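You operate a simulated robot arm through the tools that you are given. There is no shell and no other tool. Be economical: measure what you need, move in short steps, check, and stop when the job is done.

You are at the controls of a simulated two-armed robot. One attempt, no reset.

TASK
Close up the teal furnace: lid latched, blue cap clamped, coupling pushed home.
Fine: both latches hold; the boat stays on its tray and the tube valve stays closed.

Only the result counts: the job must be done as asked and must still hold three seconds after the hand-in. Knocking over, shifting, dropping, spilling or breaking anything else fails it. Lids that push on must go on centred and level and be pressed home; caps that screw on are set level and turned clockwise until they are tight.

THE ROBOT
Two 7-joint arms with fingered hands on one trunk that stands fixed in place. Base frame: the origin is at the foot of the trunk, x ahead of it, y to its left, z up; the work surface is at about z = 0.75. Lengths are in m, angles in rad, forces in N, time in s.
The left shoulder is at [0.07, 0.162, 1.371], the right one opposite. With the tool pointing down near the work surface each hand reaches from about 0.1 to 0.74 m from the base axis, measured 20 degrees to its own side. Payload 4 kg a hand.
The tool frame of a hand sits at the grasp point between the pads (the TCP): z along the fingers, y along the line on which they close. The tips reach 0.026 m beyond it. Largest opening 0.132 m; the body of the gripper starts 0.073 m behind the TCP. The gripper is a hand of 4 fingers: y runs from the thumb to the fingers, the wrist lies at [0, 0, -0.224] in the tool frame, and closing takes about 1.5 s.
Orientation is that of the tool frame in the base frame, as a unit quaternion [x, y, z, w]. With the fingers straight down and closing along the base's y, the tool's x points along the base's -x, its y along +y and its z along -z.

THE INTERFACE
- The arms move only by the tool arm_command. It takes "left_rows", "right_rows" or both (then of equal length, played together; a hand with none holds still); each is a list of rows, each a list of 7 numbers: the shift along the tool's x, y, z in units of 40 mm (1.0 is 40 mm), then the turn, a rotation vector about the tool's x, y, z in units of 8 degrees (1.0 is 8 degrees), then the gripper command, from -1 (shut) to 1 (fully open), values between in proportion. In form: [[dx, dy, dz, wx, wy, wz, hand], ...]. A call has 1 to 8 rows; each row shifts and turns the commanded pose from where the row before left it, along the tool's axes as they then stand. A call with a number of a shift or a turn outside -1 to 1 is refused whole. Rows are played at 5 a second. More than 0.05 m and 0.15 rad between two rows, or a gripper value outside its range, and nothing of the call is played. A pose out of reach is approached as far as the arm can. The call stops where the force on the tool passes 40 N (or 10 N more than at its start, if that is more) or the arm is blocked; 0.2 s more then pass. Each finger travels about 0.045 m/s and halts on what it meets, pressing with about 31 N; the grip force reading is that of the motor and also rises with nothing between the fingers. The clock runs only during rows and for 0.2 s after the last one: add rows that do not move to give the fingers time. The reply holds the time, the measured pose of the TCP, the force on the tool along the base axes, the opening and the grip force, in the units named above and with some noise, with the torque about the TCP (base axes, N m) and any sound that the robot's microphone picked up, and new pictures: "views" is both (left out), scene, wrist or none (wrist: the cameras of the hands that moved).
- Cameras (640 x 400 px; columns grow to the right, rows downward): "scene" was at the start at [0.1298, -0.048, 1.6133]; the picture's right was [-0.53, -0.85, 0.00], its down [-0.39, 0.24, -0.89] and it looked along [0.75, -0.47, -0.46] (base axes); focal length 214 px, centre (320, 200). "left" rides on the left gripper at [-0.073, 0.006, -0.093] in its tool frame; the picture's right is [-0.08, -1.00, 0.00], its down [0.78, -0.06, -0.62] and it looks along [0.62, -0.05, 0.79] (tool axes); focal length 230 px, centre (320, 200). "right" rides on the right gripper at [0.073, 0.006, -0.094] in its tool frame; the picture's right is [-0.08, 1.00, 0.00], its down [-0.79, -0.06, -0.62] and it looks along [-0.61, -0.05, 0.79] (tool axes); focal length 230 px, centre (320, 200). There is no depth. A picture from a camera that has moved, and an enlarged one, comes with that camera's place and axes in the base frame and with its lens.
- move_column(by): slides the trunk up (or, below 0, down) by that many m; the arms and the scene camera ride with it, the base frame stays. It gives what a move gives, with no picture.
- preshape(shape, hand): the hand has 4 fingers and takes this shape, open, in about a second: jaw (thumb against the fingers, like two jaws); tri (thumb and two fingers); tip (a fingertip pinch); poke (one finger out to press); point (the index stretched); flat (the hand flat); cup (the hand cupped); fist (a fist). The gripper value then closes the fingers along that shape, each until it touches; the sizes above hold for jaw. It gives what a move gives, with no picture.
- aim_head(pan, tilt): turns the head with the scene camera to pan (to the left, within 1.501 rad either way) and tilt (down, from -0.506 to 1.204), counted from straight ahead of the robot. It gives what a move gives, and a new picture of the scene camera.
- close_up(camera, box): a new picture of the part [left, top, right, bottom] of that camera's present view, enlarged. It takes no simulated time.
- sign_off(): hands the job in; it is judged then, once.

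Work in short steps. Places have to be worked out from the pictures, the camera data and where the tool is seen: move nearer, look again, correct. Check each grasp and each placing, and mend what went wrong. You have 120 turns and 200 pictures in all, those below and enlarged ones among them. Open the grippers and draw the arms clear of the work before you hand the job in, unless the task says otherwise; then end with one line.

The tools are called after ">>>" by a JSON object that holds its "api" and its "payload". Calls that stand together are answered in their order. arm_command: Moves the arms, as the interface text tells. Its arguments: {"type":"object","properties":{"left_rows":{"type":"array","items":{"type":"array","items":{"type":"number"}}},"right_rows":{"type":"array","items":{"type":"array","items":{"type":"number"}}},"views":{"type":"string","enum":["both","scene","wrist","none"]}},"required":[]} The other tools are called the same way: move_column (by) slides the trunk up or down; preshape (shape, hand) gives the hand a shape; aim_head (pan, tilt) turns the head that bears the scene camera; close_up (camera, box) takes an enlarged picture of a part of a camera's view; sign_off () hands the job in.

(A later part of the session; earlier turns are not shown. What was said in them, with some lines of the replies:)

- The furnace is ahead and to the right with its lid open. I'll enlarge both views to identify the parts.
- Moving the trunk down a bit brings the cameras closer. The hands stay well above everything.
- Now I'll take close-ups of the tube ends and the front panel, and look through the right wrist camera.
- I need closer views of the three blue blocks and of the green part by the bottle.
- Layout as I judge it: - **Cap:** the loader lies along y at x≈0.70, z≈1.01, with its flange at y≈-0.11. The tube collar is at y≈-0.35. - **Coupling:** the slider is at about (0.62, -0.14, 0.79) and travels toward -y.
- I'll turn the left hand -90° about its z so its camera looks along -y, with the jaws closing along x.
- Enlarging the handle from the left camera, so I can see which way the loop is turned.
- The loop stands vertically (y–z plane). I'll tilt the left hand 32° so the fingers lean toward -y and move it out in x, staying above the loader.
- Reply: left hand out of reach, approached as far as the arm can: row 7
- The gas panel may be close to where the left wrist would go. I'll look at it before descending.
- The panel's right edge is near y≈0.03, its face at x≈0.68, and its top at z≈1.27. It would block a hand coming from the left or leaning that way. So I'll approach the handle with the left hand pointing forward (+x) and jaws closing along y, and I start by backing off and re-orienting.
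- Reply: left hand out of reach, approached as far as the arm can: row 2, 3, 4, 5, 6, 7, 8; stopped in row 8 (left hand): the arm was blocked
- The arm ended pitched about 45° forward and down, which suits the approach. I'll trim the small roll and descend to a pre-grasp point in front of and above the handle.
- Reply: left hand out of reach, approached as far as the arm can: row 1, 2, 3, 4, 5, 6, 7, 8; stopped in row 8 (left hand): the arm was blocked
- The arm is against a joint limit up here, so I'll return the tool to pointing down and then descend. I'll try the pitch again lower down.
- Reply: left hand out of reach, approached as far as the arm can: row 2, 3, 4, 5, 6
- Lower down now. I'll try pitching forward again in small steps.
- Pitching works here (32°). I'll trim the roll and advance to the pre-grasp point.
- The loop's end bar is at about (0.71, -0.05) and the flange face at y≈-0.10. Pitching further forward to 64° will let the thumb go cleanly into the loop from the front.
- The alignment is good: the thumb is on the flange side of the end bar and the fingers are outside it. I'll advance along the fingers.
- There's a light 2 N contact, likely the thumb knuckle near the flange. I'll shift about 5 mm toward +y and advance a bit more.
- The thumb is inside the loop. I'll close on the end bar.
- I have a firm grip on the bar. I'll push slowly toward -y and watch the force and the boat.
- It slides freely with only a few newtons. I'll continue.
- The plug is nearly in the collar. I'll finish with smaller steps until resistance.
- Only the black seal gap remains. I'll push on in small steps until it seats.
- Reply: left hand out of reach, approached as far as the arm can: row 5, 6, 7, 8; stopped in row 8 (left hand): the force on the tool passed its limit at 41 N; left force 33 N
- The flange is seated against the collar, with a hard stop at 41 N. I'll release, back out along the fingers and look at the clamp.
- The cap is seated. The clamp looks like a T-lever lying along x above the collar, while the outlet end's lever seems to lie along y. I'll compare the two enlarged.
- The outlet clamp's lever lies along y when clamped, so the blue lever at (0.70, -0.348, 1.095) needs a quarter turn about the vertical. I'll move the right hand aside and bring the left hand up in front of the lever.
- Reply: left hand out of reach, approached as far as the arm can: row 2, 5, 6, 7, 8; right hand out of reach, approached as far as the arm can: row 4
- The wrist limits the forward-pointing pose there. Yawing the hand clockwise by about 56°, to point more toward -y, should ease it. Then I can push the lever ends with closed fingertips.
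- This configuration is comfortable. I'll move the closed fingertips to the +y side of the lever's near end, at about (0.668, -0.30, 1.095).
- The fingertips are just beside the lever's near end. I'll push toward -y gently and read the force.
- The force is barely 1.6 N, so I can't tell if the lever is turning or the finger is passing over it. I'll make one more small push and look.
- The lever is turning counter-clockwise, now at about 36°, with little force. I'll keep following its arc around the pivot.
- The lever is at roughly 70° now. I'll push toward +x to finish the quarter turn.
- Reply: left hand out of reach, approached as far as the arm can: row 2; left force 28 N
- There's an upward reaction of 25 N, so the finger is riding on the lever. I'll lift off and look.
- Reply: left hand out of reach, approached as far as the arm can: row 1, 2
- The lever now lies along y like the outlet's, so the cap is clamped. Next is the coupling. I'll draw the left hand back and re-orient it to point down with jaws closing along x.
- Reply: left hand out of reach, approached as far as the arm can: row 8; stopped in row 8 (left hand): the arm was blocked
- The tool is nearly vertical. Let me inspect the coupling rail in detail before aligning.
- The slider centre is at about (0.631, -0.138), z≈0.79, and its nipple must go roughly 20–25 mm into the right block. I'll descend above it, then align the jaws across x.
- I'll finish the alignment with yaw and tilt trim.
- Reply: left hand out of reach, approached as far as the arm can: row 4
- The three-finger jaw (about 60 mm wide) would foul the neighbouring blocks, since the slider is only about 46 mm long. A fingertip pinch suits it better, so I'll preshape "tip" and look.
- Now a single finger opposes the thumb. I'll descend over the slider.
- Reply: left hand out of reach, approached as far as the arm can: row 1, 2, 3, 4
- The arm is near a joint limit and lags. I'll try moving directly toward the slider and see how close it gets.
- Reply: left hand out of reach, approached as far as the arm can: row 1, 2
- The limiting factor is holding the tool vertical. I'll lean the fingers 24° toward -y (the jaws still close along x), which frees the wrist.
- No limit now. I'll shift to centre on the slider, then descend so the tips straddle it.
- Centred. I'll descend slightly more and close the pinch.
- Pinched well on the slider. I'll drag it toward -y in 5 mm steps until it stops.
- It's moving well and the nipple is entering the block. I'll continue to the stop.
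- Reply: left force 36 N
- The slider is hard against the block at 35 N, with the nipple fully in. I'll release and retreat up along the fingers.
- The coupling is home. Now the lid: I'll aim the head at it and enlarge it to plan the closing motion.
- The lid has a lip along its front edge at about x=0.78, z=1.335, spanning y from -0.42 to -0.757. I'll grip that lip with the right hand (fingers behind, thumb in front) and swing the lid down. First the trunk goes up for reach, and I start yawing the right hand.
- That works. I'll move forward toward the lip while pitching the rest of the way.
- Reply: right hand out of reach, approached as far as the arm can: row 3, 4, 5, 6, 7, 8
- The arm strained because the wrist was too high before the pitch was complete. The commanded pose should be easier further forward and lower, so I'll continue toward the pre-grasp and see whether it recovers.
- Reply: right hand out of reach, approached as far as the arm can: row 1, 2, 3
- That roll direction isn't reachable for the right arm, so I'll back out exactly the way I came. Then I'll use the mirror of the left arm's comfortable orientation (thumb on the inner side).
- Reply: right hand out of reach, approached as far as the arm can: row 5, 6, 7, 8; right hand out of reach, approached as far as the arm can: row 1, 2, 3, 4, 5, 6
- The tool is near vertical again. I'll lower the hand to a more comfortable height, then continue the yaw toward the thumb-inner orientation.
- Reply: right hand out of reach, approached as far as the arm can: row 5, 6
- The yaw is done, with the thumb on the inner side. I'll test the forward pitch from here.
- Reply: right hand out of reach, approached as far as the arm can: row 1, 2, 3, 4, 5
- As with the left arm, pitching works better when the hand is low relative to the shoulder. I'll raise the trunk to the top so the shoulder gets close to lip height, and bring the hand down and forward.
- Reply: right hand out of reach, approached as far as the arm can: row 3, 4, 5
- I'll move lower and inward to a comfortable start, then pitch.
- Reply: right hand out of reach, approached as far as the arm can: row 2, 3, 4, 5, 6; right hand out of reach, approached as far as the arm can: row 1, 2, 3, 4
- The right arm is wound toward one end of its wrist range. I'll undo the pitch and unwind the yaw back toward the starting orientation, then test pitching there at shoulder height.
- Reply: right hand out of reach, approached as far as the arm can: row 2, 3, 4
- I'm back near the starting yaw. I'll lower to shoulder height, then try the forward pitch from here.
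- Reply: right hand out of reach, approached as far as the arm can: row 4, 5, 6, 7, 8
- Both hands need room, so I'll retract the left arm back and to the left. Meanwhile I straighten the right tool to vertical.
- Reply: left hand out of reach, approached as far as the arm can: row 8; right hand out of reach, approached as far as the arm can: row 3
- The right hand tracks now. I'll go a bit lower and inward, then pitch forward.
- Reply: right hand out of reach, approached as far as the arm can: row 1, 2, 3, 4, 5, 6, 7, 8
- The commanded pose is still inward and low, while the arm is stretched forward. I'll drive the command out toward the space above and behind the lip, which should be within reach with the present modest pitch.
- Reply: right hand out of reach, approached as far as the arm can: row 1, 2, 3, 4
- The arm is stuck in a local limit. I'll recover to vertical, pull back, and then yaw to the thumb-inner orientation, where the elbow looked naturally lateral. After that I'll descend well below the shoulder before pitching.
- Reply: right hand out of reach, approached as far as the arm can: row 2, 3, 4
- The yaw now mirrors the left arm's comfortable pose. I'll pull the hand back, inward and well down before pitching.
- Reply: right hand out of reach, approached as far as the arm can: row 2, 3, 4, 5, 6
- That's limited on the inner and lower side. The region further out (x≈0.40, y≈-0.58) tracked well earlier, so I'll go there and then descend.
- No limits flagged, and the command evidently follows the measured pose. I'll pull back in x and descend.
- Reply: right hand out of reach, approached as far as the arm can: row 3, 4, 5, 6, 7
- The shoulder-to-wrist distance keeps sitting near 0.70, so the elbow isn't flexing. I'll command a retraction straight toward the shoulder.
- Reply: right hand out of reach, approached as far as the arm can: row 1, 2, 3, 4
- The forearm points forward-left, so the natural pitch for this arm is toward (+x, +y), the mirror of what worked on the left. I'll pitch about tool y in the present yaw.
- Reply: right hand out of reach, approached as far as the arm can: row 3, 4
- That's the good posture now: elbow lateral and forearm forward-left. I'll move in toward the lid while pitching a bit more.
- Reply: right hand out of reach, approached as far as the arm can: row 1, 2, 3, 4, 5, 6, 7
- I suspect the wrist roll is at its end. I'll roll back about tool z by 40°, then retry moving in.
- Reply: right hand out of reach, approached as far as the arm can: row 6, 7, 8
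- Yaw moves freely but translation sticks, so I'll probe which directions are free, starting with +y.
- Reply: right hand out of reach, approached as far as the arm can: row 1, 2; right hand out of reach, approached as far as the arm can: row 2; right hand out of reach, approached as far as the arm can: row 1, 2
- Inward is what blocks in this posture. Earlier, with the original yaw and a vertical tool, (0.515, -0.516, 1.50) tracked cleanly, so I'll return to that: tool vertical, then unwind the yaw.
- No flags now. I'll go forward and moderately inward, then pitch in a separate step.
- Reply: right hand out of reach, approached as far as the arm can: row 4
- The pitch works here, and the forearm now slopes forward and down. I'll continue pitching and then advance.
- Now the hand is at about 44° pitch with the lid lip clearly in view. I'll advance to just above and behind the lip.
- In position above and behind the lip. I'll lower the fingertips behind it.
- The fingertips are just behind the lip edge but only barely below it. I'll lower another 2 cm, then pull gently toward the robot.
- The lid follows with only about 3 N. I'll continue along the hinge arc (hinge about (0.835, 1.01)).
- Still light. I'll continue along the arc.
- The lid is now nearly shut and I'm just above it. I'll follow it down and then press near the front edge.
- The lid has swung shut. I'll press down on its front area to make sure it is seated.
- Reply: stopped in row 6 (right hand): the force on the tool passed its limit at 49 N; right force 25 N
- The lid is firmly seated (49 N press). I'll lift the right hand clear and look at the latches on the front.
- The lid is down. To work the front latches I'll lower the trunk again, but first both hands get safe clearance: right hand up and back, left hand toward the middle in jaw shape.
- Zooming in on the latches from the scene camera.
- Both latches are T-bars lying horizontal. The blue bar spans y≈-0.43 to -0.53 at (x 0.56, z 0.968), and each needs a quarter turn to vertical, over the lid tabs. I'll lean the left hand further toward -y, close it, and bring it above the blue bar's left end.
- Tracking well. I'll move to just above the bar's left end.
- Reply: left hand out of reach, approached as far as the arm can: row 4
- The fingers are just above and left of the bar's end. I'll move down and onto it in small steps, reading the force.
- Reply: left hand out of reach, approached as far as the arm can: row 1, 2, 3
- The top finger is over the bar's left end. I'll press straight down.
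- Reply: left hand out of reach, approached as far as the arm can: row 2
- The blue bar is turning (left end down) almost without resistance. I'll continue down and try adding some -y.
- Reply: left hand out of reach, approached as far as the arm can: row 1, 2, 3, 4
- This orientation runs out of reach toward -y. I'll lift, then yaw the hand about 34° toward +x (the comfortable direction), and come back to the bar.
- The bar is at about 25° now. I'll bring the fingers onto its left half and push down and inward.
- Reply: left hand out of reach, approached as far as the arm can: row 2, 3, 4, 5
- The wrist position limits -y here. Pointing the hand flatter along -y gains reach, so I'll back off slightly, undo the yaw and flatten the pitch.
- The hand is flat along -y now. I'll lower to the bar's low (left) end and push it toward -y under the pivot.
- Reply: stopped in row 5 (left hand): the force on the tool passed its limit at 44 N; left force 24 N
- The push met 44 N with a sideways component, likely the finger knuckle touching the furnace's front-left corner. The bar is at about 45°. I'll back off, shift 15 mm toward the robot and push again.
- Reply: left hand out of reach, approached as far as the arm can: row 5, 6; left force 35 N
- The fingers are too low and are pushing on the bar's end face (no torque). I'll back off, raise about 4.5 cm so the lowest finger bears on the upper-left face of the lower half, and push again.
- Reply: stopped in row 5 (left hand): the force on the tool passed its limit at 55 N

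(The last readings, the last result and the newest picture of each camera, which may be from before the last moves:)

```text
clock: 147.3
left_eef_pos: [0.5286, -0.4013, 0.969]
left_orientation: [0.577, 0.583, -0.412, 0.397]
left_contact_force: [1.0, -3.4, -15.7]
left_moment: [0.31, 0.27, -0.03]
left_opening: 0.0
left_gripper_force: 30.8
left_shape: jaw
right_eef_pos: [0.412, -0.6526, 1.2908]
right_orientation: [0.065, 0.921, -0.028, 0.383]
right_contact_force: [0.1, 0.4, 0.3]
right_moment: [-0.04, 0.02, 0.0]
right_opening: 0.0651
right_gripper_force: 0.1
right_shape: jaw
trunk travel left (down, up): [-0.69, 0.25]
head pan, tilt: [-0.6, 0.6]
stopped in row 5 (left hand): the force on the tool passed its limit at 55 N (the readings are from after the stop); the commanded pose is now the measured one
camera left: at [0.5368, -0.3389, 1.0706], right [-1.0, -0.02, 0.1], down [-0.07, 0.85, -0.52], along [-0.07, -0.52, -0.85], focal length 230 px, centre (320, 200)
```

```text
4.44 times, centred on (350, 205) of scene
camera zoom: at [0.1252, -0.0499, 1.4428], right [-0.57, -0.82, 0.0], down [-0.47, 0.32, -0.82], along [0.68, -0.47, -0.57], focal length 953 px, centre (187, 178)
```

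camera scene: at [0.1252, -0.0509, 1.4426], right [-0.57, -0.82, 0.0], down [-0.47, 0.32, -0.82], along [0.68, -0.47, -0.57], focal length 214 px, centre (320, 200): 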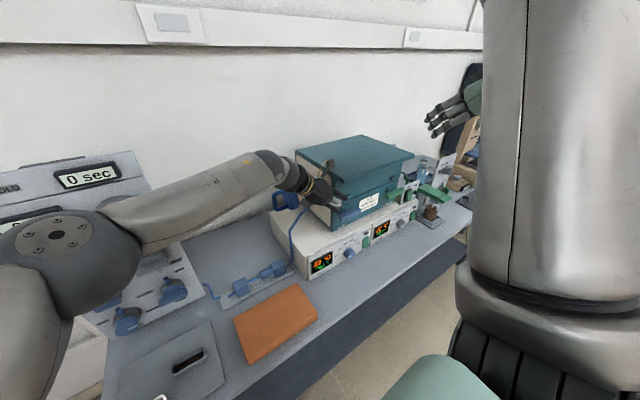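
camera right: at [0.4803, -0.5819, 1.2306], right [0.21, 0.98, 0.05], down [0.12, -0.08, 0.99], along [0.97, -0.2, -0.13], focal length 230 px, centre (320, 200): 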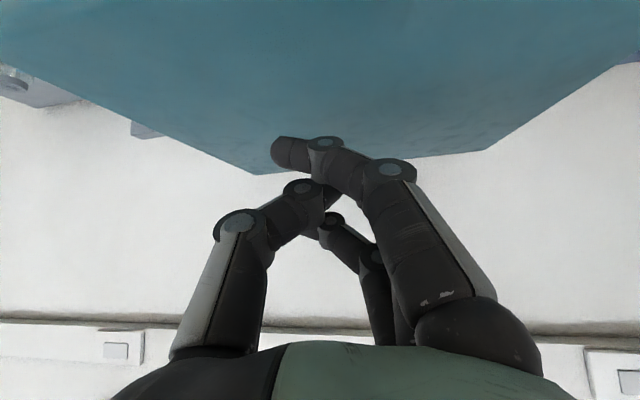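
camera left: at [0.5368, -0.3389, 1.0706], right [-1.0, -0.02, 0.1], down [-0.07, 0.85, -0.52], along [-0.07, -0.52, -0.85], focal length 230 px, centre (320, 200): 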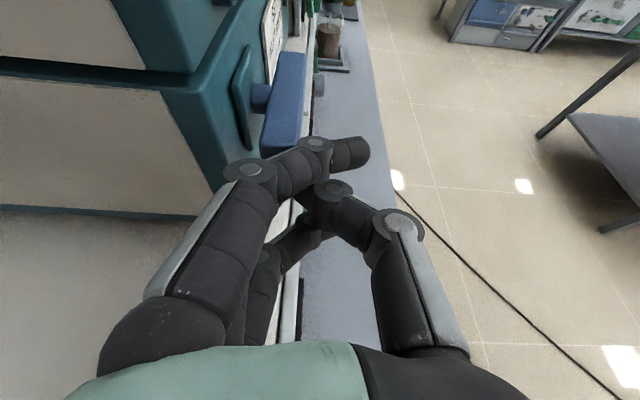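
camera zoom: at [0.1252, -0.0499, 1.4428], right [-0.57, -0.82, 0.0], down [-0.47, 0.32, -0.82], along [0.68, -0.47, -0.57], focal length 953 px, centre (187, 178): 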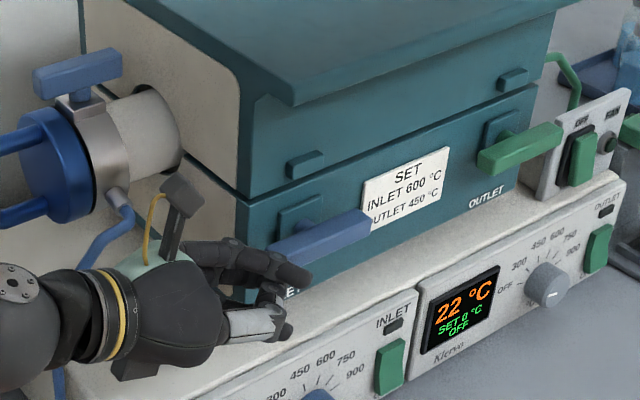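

The bar went back to horizontal and hit its stop there, so left-end-down is the right direction. This time I'll go over the top of the left end and press down from above, following its arc inward.

>>> {"api": "arm_command", "payload": {"left_rows": [[0.38, 0, -0.66, 0, 0, 0, -1], [-0.7, 0, -0.26, 0, 0, 0, -1], [-0.8, 0.2, -0.3, 0, 0, 0, -1], [-0.22, 0.1, 0.59, 0, 0, 0, -1], [-0.22, 0, 0.59, 0, 0, 0, -1]], "views": "wrist"}}

>>> {"api": "close_up", "payload": {"camera": "scene", "box": [290, 160, 410, 250]}}

```text
clock: 148.5
left_eef_pos: [0.5403, -0.4236, 1.0331]
left_orientation: [0.578, 0.581, -0.413, 0.397]
left_contact_force: [-3.2, 0.1, -1.3]
left_moment: [-0.01, 0.03, 0.03]
left_opening: 0.0
left_gripper_force: 31.2
left_shape: jaw
right_eef_pos: [0.4109, -0.6538, 1.2911]
right_orientation: [0.066, 0.921, -0.029, 0.384]
right_contact_force: [-0.1, -0.5, -0.5]
right_moment: [-0.02, -0.01, -0.03]
right_opening: 0.0652
right_gripper_force: 0.2
right_shape: jaw
trunk travel left (down, up): [-0.69, 0.25]
head pan, tilt: [-0.6, 0.6]
camera left: at [0.5473, -0.3604, 1.1335], right [-1.0, -0.02, 0.09], down [-0.06, 0.85, -0.53], along [-0.07, -0.53, -0.85], focal length 230 px, centre (320, 200)
```

left: 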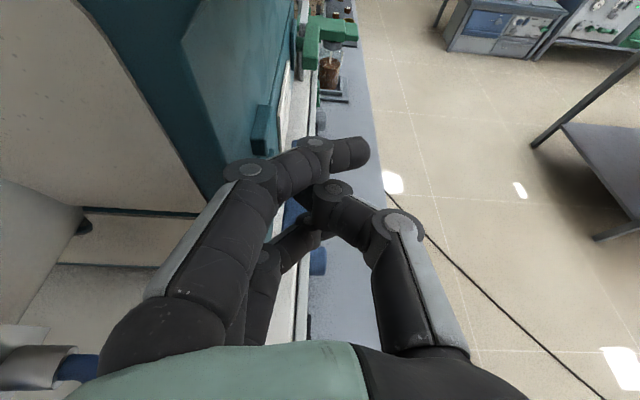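

```text
4.44 times, centred on (350, 205) of scene
camera zoom: at [0.1231, -0.0512, 1.4428], right [-0.57, -0.82, 0.0], down [-0.47, 0.32, -0.83], along [0.68, -0.47, -0.56], focal length 953 px, centre (187, 178)
```

zoom: 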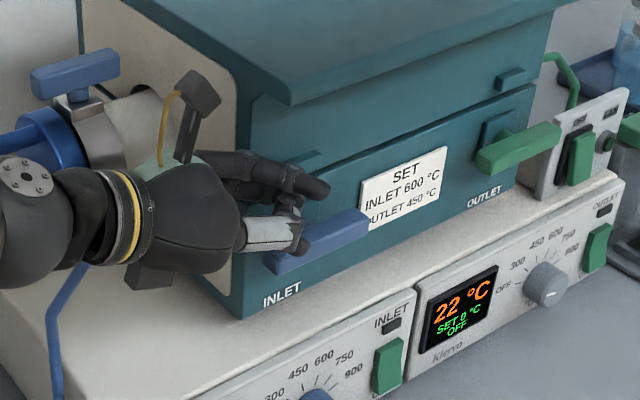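

The fingers are on top of the bar's left half. I'll press down along the arc.

>>> {"api": "arm_command", "payload": {"left_rows": [[0.35, -0.12, 0.13, 0, 0, 0, -1], [0.35, 0, 0.13, 0, 0, 0, -1], [0.23, 0, 0.24, 0, 0, 0, -1], [0.23, 0, 0.24, 0, 0, 0, -1], [0.1, 0, 0.3, 0, 0, 0, -1]], "views": "wrist"}}

>>> {"api": "close_up", "payload": {"camera": "scene", "box": [290, 160, 410, 250]}}

```text
clock: 149.7
left_eef_pos: [0.5365, -0.431, 0.9748]
left_orientation: [0.573, 0.583, -0.412, 0.403]
left_contact_force: [-1.1, 30.9, 8.8]
left_moment: [-0.11, -0.1, 0.38]
left_opening: 0.0
left_gripper_force: 31.3
left_shape: jaw
left hand out of reach, approached as far as the arm can: row 5
right_eef_pos: [0.4131, -0.6471, 1.2944]
right_orientation: [0.065, 0.921, -0.031, 0.383]
right_contact_force: [0.3, 0.0, -0.4]
right_moment: [0.01, 0.01, 0.0]
right_opening: 0.0647
right_gripper_force: 0.0
right_shape: jaw
trunk travel left (down, up): [-0.69, 0.25]
head pan, tilt: [-0.6, 0.6]
camera left: at [0.5434, -0.3671, 1.075], right [-1.0, -0.03, 0.09], down [-0.07, 0.84, -0.53], along [-0.06, -0.54, -0.84], focal length 230 px, centre (320, 200)
```

left: 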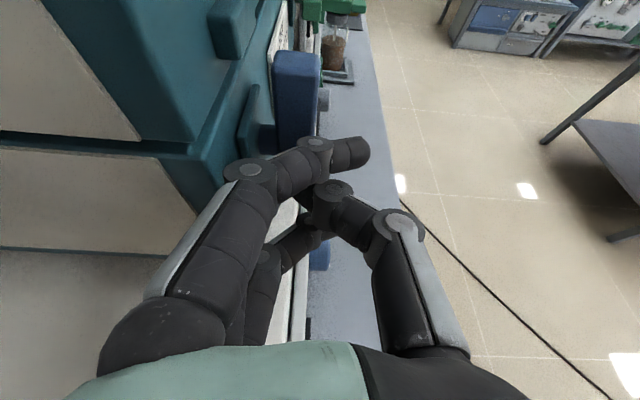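

```text
4.44 times, centred on (350, 205) of scene
camera zoom: at [0.1245, -0.0423, 1.4431], right [-0.56, -0.83, 0.0], down [-0.47, 0.31, -0.83], along [0.68, -0.47, -0.56], focal length 953 px, centre (187, 178)
```

zoom: 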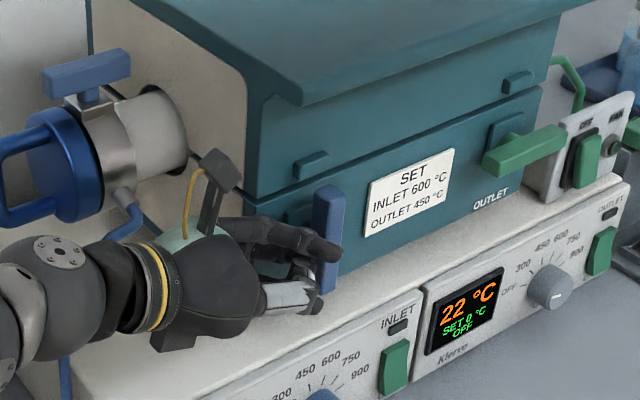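

The bar is upright, with a firm stop at 31 N. I'll back off toward +y and check it.

>>> {"api": "arm_command", "payload": {"left_rows": [[0.3, -0.2, -0.9, 0, 0, 0, -1], [0.3, -0.2, -0.9, 0, 0, 0, -1], [-0.6, -0.3, -0.8, 0, 0, 0, -1], [-0.6, -0.3, -0.8, 0, 0, 0, -1]], "views": "none"}}

>>> {"api": "close_up", "payload": {"camera": "scene", "box": [320, 170, 400, 230]}}

```text
clock: 150.7
left_eef_pos: [0.4961, -0.3191, 1.042]
left_orientation: [0.577, 0.58, -0.414, 0.399]
left_contact_force: [1.3, -0.1, -0.6]
left_moment: [0.02, -0.01, 0.01]
left_opening: 0.0
left_gripper_force: 31.4
left_shape: jaw
right_eef_pos: [0.4111, -0.6527, 1.2921]
right_orientation: [0.065, 0.921, -0.029, 0.383]
right_contact_force: [0.3, -0.3, -0.3]
right_moment: [0.01, 0.02, -0.02]
right_opening: 0.0656
right_gripper_force: 0.0
right_shape: jaw
trunk travel left (down, up): [-0.69, 0.25]
head pan, tilt: [-0.6, 0.6]
```

```text
6.67 times, centred on (360, 200) of scene
camera zoom: at [0.124, -0.0496, 1.4427], right [-0.57, -0.82, 0.0], down [-0.47, 0.32, -0.83], along [0.68, -0.47, -0.56], focal length 1430 px, centre (53, 200)
```

zoom: 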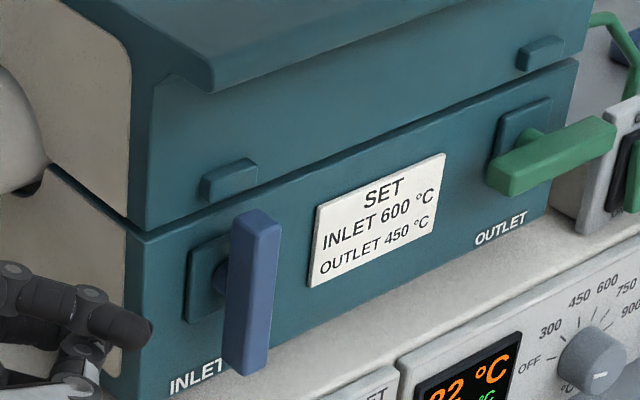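

The blue latch is upright. Now the green one: its bar spans y≈-0.66 to -0.77 at (x 0.555, z 0.978). I'll bring the right hand down in front of it and pitch it flatter.

>>> {"api": "arm_command", "payload": {"right_rows": [[0.7, 0, 0.72, 0, 0, 0, -1], [0.7, 0, 0.72, 0, 0, 0, -1], [0.7, 0, 0.72, 0, 0, 0, -1], [0.7, 0, 0.72, 0, 0, 0, -1], [0.6, 0, 0.6, 0, 0, 0, -1], [0, 0, 0, 0, -1, 0, -1], [0, 0, 0, 0, -1, 0, -1], [0, 0, 0, 0, -0.5, 0, -1]], "views": "both"}}

```text
clock: 152.5
left_eef_pos: [0.4975, -0.3176, 1.0424]
left_orientation: [0.576, 0.581, -0.413, 0.4]
left_contact_force: [0.3, 0.0, 0.1]
left_moment: [-0.02, 0.01, 0.0]
left_opening: 0.0
left_gripper_force: 30.9
left_shape: jaw
right_eef_pos: [0.415, -0.6556, 1.0966]
right_orientation: [0.059, 0.84, -0.04, 0.538]
right_contact_force: [0.3, 0.9, -0.2]
right_moment: [0.01, 0.0, -0.02]
right_opening: 0.0
right_gripper_force: 30.6
right_shape: jaw
trunk travel left (down, up): [-0.69, 0.25]
head pan, tilt: [-0.6, 0.6]
camera scene: at [0.125, -0.0505, 1.4426], right [-0.56, -0.83, 0.0], down [-0.47, 0.32, -0.82], along [0.68, -0.47, -0.57], focal length 214 px, centre (320, 200)
camera right: at [0.3015, -0.631, 1.0683], right [0.17, 0.98, 0.07], down [-0.24, -0.02, 0.97], along [0.96, -0.19, 0.23], focal length 230 px, centre (320, 200)
```

scene: 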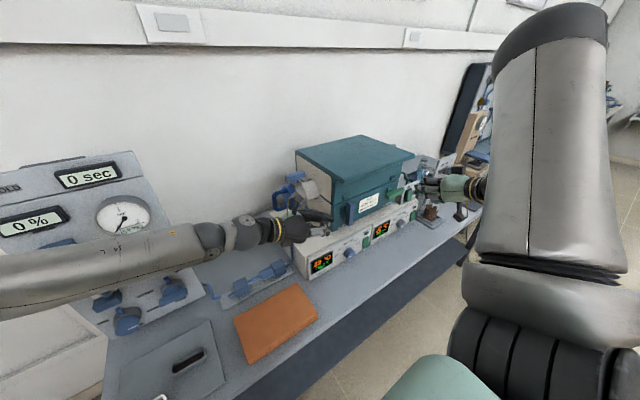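
right: 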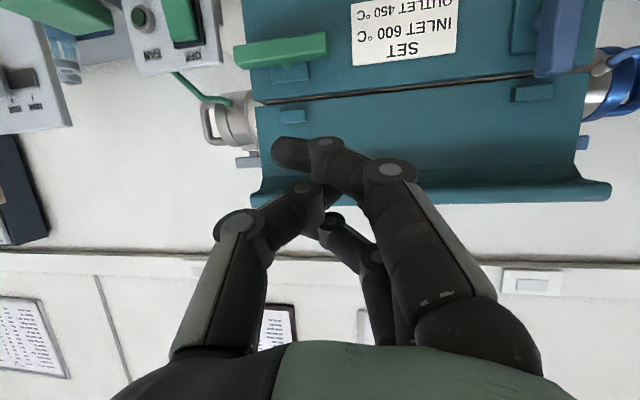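

The view is excellent: the green bar and its pivot are clear. I'll move the closed fingers to just above the bar's inner (left) end.

>>> {"api": "arm_command", "payload": {"right_rows": [[-0.05, -0.05, 0.88, 0, 0, 0, -1], [-0.05, -0.05, 0.88, 0, 0, 0, -1], [-0.05, 0, 0.88, 0, 0, 0, -1], [-0.05, 0, 0.85, 0, 0, 0, -1]], "views": "wrist"}}

>>> {"api": "close_up", "payload": {"camera": "scene", "box": [340, 160, 440, 235]}}

```text
clock: 153.5
left_eef_pos: [0.4986, -0.3188, 1.0414]
left_orientation: [0.576, 0.581, -0.414, 0.399]
left_contact_force: [-0.4, 0.3, 0.1]
left_moment: [0.0, -0.01, -0.01]
left_opening: 0.0
left_gripper_force: 31.3
left_shape: jaw
right_eef_pos: [0.5442, -0.6782, 1.0437]
right_orientation: [0.059, 0.841, -0.04, 0.536]
right_contact_force: [-0.5, 0.1, -0.5]
right_moment: [-0.02, 0.03, -0.02]
right_opening: 0.0
right_gripper_force: 30.9
right_shape: jaw
trunk travel left (down, up): [-0.69, 0.25]
head pan, tilt: [-0.6, 0.6]
camera right: at [0.4302, -0.6543, 1.015], right [0.18, 0.98, 0.07], down [-0.23, -0.02, 0.97], along [0.96, -0.19, 0.23], focal length 230 px, centre (320, 200)
```

right: 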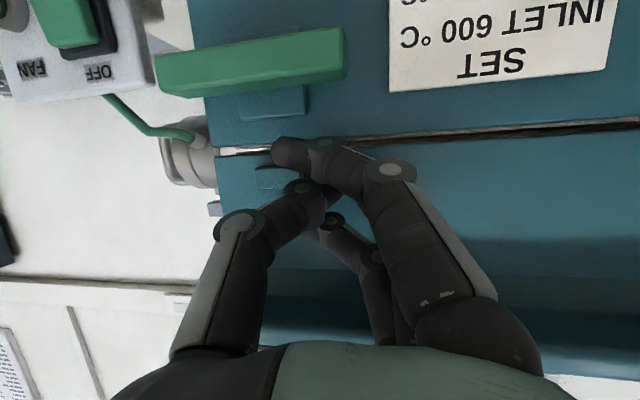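

```text
5.33 times, centred on (390, 198) of scene
camera zoom: at [0.1269, -0.0507, 1.4425], right [-0.57, -0.82, 0.0], down [-0.47, 0.32, -0.82], along [0.68, -0.47, -0.57], focal length 1144 px, centre (-53, 213)
```

zoom: 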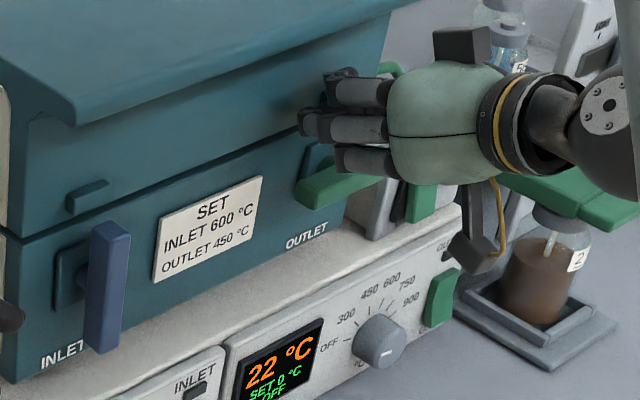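

I'll shift slightly toward +y so the finger bears on the bar's left end, then press down gently and check the force.

>>> {"api": "arm_command", "payload": {"right_rows": [[0, 0.38, 0, 0, 0, 0, -1], [0.27, 0, 0.125, 0, 0, 0, -1], [0.27, 0, 0.125, 0, 0, 0, -1], [0.2, 0, 0.09, 0, 0, 0, -1]], "views": "wrist"}}

```text
clock: 154.5
left_eef_pos: [0.4966, -0.3182, 1.0429]
left_orientation: [0.576, 0.581, -0.414, 0.4]
left_contact_force: [0.2, 0.0, 0.4]
left_moment: [0.0, 0.0, 0.04]
left_opening: 0.0
left_gripper_force: 30.9
left_shape: jaw
right_eef_pos: [0.5459, -0.6622, 1.0126]
right_orientation: [0.059, 0.84, -0.04, 0.538]
right_contact_force: [-0.3, 1.1, 2.0]
right_moment: [0.02, 0.01, -0.03]
right_opening: 0.0002
right_gripper_force: 30.6
right_shape: jaw
trunk travel left (down, up): [-0.69, 0.25]
head pan, tilt: [-0.6, 0.6]
camera right: at [0.4319, -0.6386, 0.9849], right [0.17, 0.98, 0.07], down [-0.24, -0.02, 0.97], along [0.96, -0.19, 0.23], focal length 230 px, centre (320, 200)
```

right: 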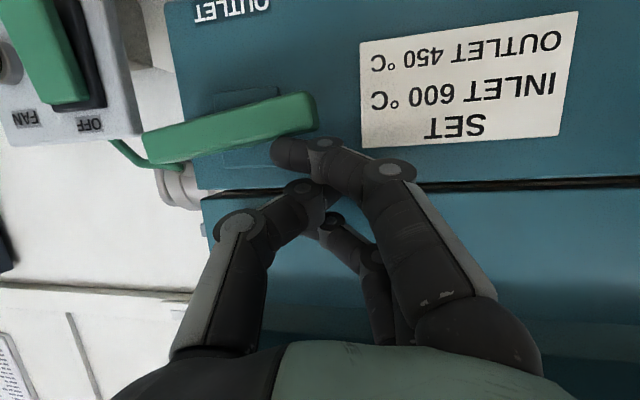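

The green bar turns the same way with only 2 N. I'll continue along its arc.

>>> {"api": "arm_command", "payload": {"right_rows": [[0.32, 0, 0.146, 0, 0, 0, -1], [0.31, -0.124, 0.163, 0, 0, 0, -1], [0.26, -0.25, 0.158, 0, 0, 0, -1], [0.2, -0.3, 0.14, 0, 0, 0, -1]], "views": "wrist"}}

```text
clock: 155.5
left_eef_pos: [0.496, -0.3136, 1.0452]
left_orientation: [0.576, 0.579, -0.414, 0.401]
left_contact_force: [0.5, 0.9, 0.1]
left_moment: [-0.02, -0.02, -0.03]
left_opening: 0.0005
left_gripper_force: 31.1
left_shape: jaw
right_eef_pos: [0.5445, -0.6832, 0.9673]
right_orientation: [0.058, 0.839, -0.04, 0.539]
right_contact_force: [-9.8, 18.8, 10.8]
right_moment: [-0.19, -0.07, -0.03]
right_opening: 0.0
right_gripper_force: 30.5
right_shape: jaw
trunk travel left (down, up): [-0.69, 0.25]
head pan, tilt: [-0.6, 0.6]
camera right: at [0.4306, -0.6605, 0.9392], right [0.17, 0.98, 0.07], down [-0.24, -0.02, 0.97], along [0.96, -0.18, 0.23], focal length 230 px, centre (320, 200)
```

right: 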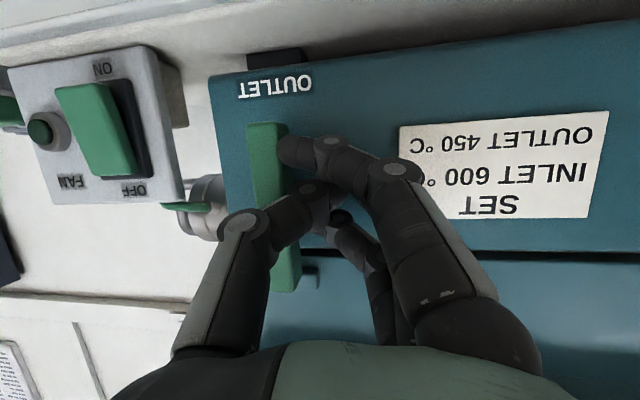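

The green bar is nearly upright. One more small nudge toward -y to reach the stop.

>>> {"api": "arm_command", "payload": {"right_rows": [[0.05, -0.12, 0.03, 0, 0, 0, -1], [0.05, -0.1, 0.03, 0, 0, 0, -1]], "views": "none"}}

>>> {"api": "arm_command", "payload": {"right_rows": [[0, 0.9, -0.3, 0, 0, 0, -1], [0, 0.2, -0.9, 0, 0, 0, -1], [-0.3, 0, -0.9, 0, 0, 0, -1], [-0.3, 0, -0.9, 0, 0, 0, -1], [-0.3, 0, -0.9, 0, 0, 0, -1]], "views": "wrist"}}

>>> {"api": "close_up", "payload": {"camera": "scene", "box": [340, 160, 440, 235]}}

```text
clock: 156.0
left_eef_pos: [0.4927, -0.315, 1.0446]
left_orientation: [0.577, 0.579, -0.414, 0.401]
left_contact_force: [-0.2, -1.0, 0.5]
left_moment: [0.02, -0.01, 0.02]
left_opening: 0.0
left_gripper_force: 31.4
left_shape: jaw
right_eef_pos: [0.5449, -0.6862, 0.967]
right_orientation: [0.058, 0.838, -0.032, 0.542]
right_contact_force: [-12.6, 32.1, 11.6]
right_moment: [-0.25, -0.2, 0.02]
right_opening: 0.0
right_gripper_force: 30.5
right_shape: jaw
trunk travel left (down, up): [-0.69, 0.25]
head pan, tilt: [-0.6, 0.6]
stopped in row 2 (right hand): the force on the tool passed its limit at 42 N (the readings are from after the stop); the commanded pose is now the measured one
```

```text
clock: 157.2
left_eef_pos: [0.4962, -0.318, 1.043]
left_orientation: [0.578, 0.58, -0.413, 0.399]
left_contact_force: [-0.6, 0.8, 0.1]
left_moment: [0.0, -0.03, 0.02]
left_opening: 0.0001
left_gripper_force: 30.6
left_shape: jaw
right_eef_pos: [0.4248, -0.6322, 1.0606]
right_orientation: [0.059, 0.84, -0.035, 0.539]
right_contact_force: [-0.3, -0.6, 0.6]
right_moment: [-0.02, 0.01, -0.02]
right_opening: 0.0
right_gripper_force: 31.5
right_shape: jaw
trunk travel left (down, up): [-0.69, 0.25]
head pan, tilt: [-0.6, 0.6]
camera right: at [0.3095, -0.6089, 1.0322], right [0.17, 0.98, 0.07], down [-0.24, -0.03, 0.97], along [0.96, -0.18, 0.23], focal length 230 px, centre (320, 200)
```

right: 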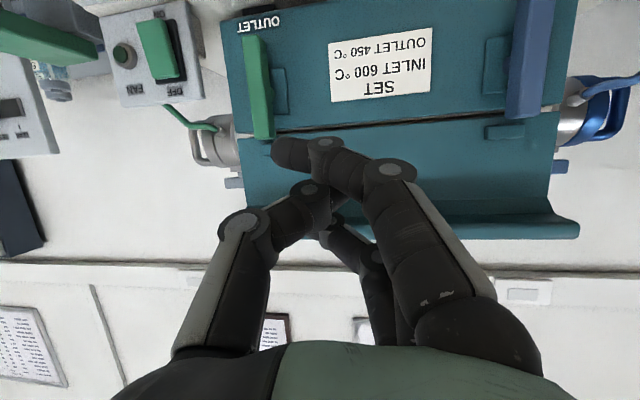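

```text
5.33 times, centred on (390, 198) of scene
camera zoom: at [0.1226, -0.0485, 1.4429], right [-0.56, -0.83, 0.0], down [-0.47, 0.32, -0.83], along [0.68, -0.47, -0.56], focal length 1144 px, centre (-53, 213)
```

zoom: 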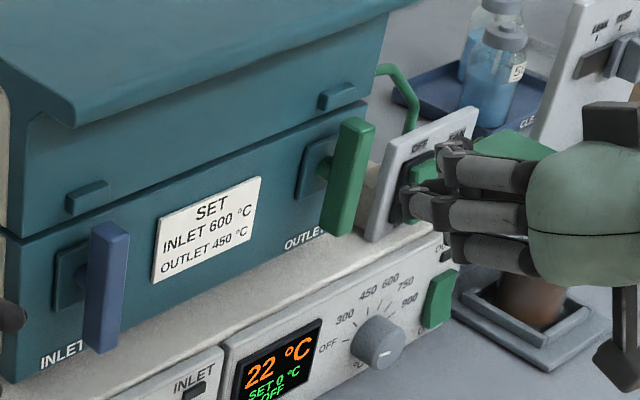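

Both latches are upright with firm stops. I'll withdraw both hands from the work and open them, then inspect everything.

>>> {"api": "arm_command", "payload": {"left_rows": [[0, -0.3, -0.9, 0, 0, 0, -1], [0, -0.3, -0.9, 0, 0, 0, -1], [0, -0.9, 0, 0, 0, 0, -1], [0, -0.9, 0, 0, 0, 0, 0], [-0.5, -0.5, -0.3, 0, 0, 0, 1], [0, 0, 0, 0, 0, 0, 1], [0, 0, 0, 0, 0, 0, 1]], "right_rows": [[-0.5, 0, -0.8, 0, 0, 0, -1], [-0.5, 0, -0.8, 0, 0, 0, -1], [-0.5, 0, -0.8, 0, 0, 0, -0.5], [-0.5, 0, -0.8, 0, 0, 0, 0], [0, 0, 0, 0, 0, 0, 1], [0, 0, 0, 0, 0, 0, 1], [0, 0, 0, 0, 0, 0, 1]], "views": "scene"}}

>>> {"api": "close_up", "payload": {"camera": "scene", "box": [265, 150, 385, 240]}}

>>> {"api": "close_up", "payload": {"camera": "scene", "box": [200, 160, 340, 320]}}

>>> {"api": "close_up", "payload": {"camera": "right", "box": [160, 0, 640, 300]}}

```text
clock: 158.8
left_eef_pos: [0.3809, -0.2458, 1.0926]
left_orientation: [0.576, 0.581, -0.414, 0.4]
left_contact_force: [0.1, -0.1, 0.3]
left_moment: [0.02, -0.01, 0.0]
left_opening: 0.0685
left_gripper_force: 0.0
left_shape: jaw
right_eef_pos: [0.3427, -0.6227, 1.1867]
right_orientation: [0.06, 0.84, -0.036, 0.538]
right_contact_force: [0.8, -0.4, -0.2]
right_moment: [0.01, -0.02, 0.03]
right_opening: 0.0814
right_gripper_force: 0.1
right_shape: jaw
trunk travel left (down, up): [-0.69, 0.25]
head pan, tilt: [-0.6, 0.6]
camera scene: at [0.1244, -0.0494, 1.4428], right [-0.57, -0.82, 0.0], down [-0.47, 0.32, -0.83], along [0.68, -0.47, -0.56], focal length 214 px, centre (320, 200)
```

scene: 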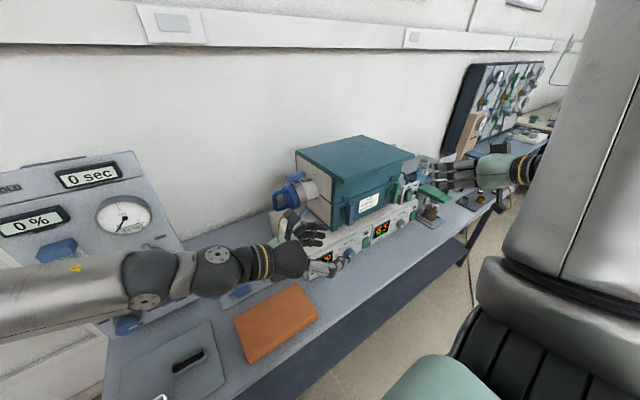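

```text
4.44 times, centred on (325, 195) of scene
camera zoom: at [0.1244, -0.0494, 1.4428], right [-0.57, -0.82, 0.0], down [-0.47, 0.32, -0.83], along [0.68, -0.47, -0.56], focal length 953 px, centre (298, 222)
```

zoom: 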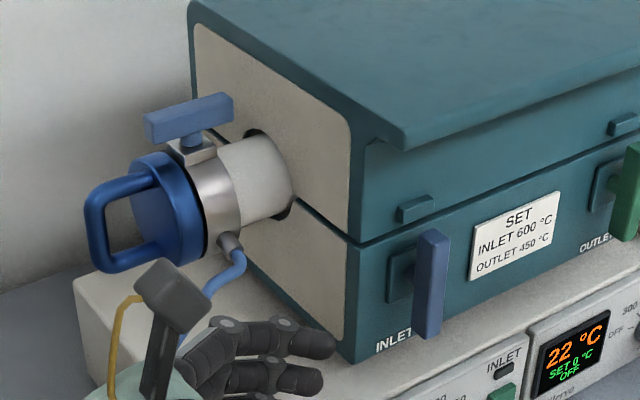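

```text
2.50 times, centred on (270, 240) of scene
camera zoom: at [0.1244, -0.0494, 1.4428], right [-0.57, -0.82, 0.0], down [-0.47, 0.32, -0.83], along [0.68, -0.47, -0.56], focal length 536 px, centre (445, 100)
```

zoom: 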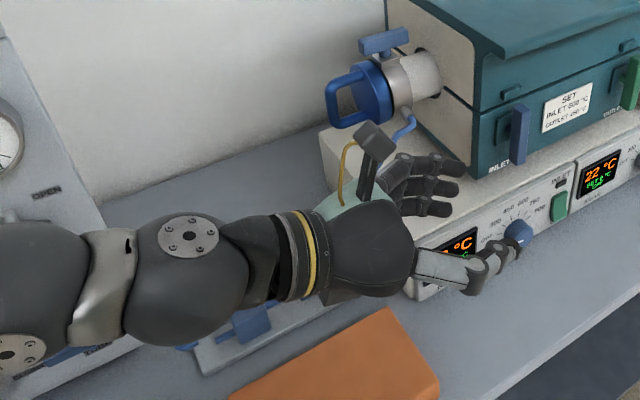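

```text
1.33 times, centred on (400, 150) of right
camera zoom: at [0.2291, -0.5991, 1.1582], right [0.17, 0.98, 0.07], down [-0.24, -0.03, 0.97], along [0.96, -0.18, 0.23], focal length 307 px, centre (213, 267)
```

zoom: 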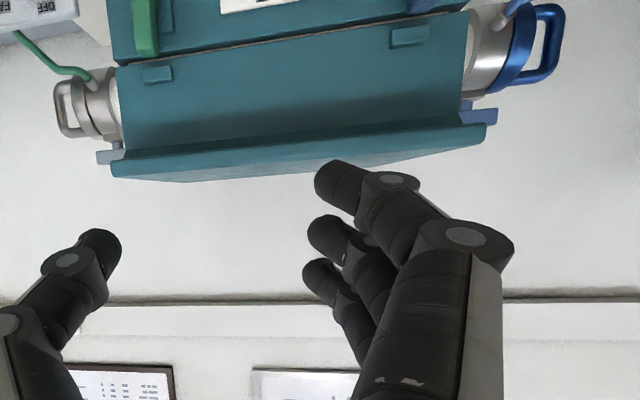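

Everything looks right: lid shut, both latches upright, cap lever parallel to the tube. I'll open the hands fully, lift the left arm clear, and take one last look at the coupling.

>>> {"api": "arm_command", "payload": {"left_rows": [[-0.9, 0, -0.33, 0, 0, 0, 1], [-0.9, 0, -0.33, 0, 0, 0, 1], [-0.9, 0, -0.33, 0, 0, 0, 1], [-0.9, 0, -0.33, 0, 0, 0, 1], [0, -0.5, 0, 0, 0, 0, 1], [0, 0, 0, 0, 0, 0, 1], [0, 0, 0, 0, 0, 0, 1]], "right_rows": [[0, 0, 0, 0, 0, 0, 1], [0, 0, 0, 0, 0, 0, 1], [0, 0, 0, 0, 0, 0, 1], [0, 0, 0, 0, 0, 0, 1], [0, 0, 0, 0, 0, 0, 1], [0, 0, 0, 0, 0, 0, 1], [0, 0, 0, 0, 0, 0, 1]], "views": "none"}}

>>> {"api": "aim_head", "payload": {"pan": -0.35, "tilt": 0.65}}

>>> {"api": "close_up", "payload": {"camera": "scene", "box": [180, 120, 460, 330]}}

```text
clock: 160.4
left_eef_pos: [0.3649, -0.2454, 1.2453]
left_orientation: [0.576, 0.581, -0.413, 0.399]
left_contact_force: [0.1, -0.6, 0.8]
left_moment: [0.02, 0.05, -0.02]
left_opening: 0.1318
left_gripper_force: 0.0
left_shape: jaw
right_eef_pos: [0.343, -0.6221, 1.1858]
right_orientation: [0.059, 0.84, -0.036, 0.539]
right_contact_force: [0.6, -0.1, -0.2]
right_moment: [-0.02, -0.02, 0.01]
right_opening: 0.1319
right_gripper_force: 0.0
right_shape: jaw
trunk travel left (down, up): [-0.69, 0.25]
head pan, tilt: [-0.6, 0.6]
```

```text
clock: 161.2
left_eef_pos: [0.3645, -0.2449, 1.2444]
left_orientation: [0.576, 0.581, -0.413, 0.399]
left_contact_force: [0.0, 0.3, -0.3]
left_moment: [0.02, -0.02, 0.0]
left_opening: 0.1319
left_gripper_force: 0.1
left_shape: jaw
right_eef_pos: [0.3439, -0.6223, 1.1859]
right_orientation: [0.06, 0.84, -0.036, 0.538]
right_contact_force: [-0.1, 0.5, -0.5]
right_moment: [0.0, -0.01, 0.02]
right_opening: 0.1317
right_gripper_force: 0.0
right_shape: jaw
trunk travel left (down, up): [-0.69, 0.25]
head pan, tilt: [-0.351, 0.649]
camera scene: at [0.1335, -0.0301, 1.4384], right [-0.34, -0.94, 0.0], down [-0.57, 0.21, -0.8], along [0.75, -0.27, -0.6], focal length 214 px, centre (320, 200)
```

scene: 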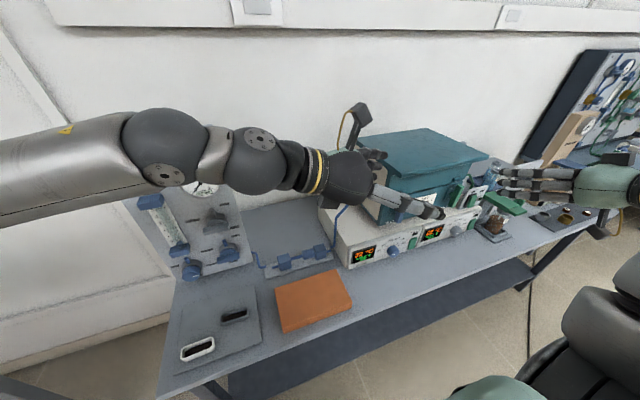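

```text
1.90 times, centred on (320, 225) of scene
camera zoom: at [0.1335, -0.0301, 1.4384], right [-0.34, -0.94, 0.0], down [-0.57, 0.21, -0.8], along [0.75, -0.27, -0.6], focal length 408 px, centre (320, 152)
```

zoom: 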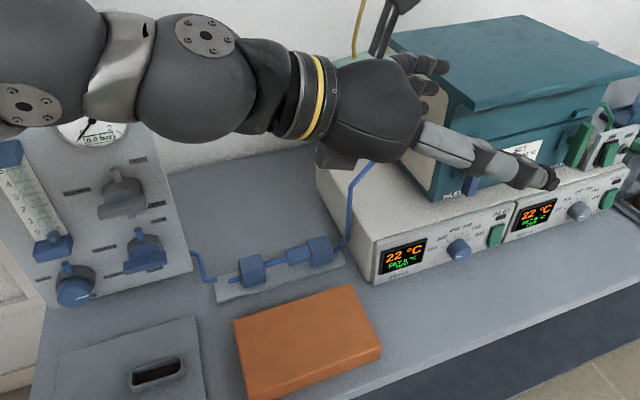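

The coupling is still fully home, the orange block and the panel valves look undisturbed, and both hands are open and clear. I'm handing in the job.

>>> {"api": "sign_off", "payload": {}}

```text
The job is handed in.
```

I handed in the job with the teal furnace closed: the lid is down with both latches upright, the blue cap is seated and clamped, and the coupling is pushed fully home. I could not see the boat once it was inside the tube, but I pushed it in slowly and did not touch the valves.
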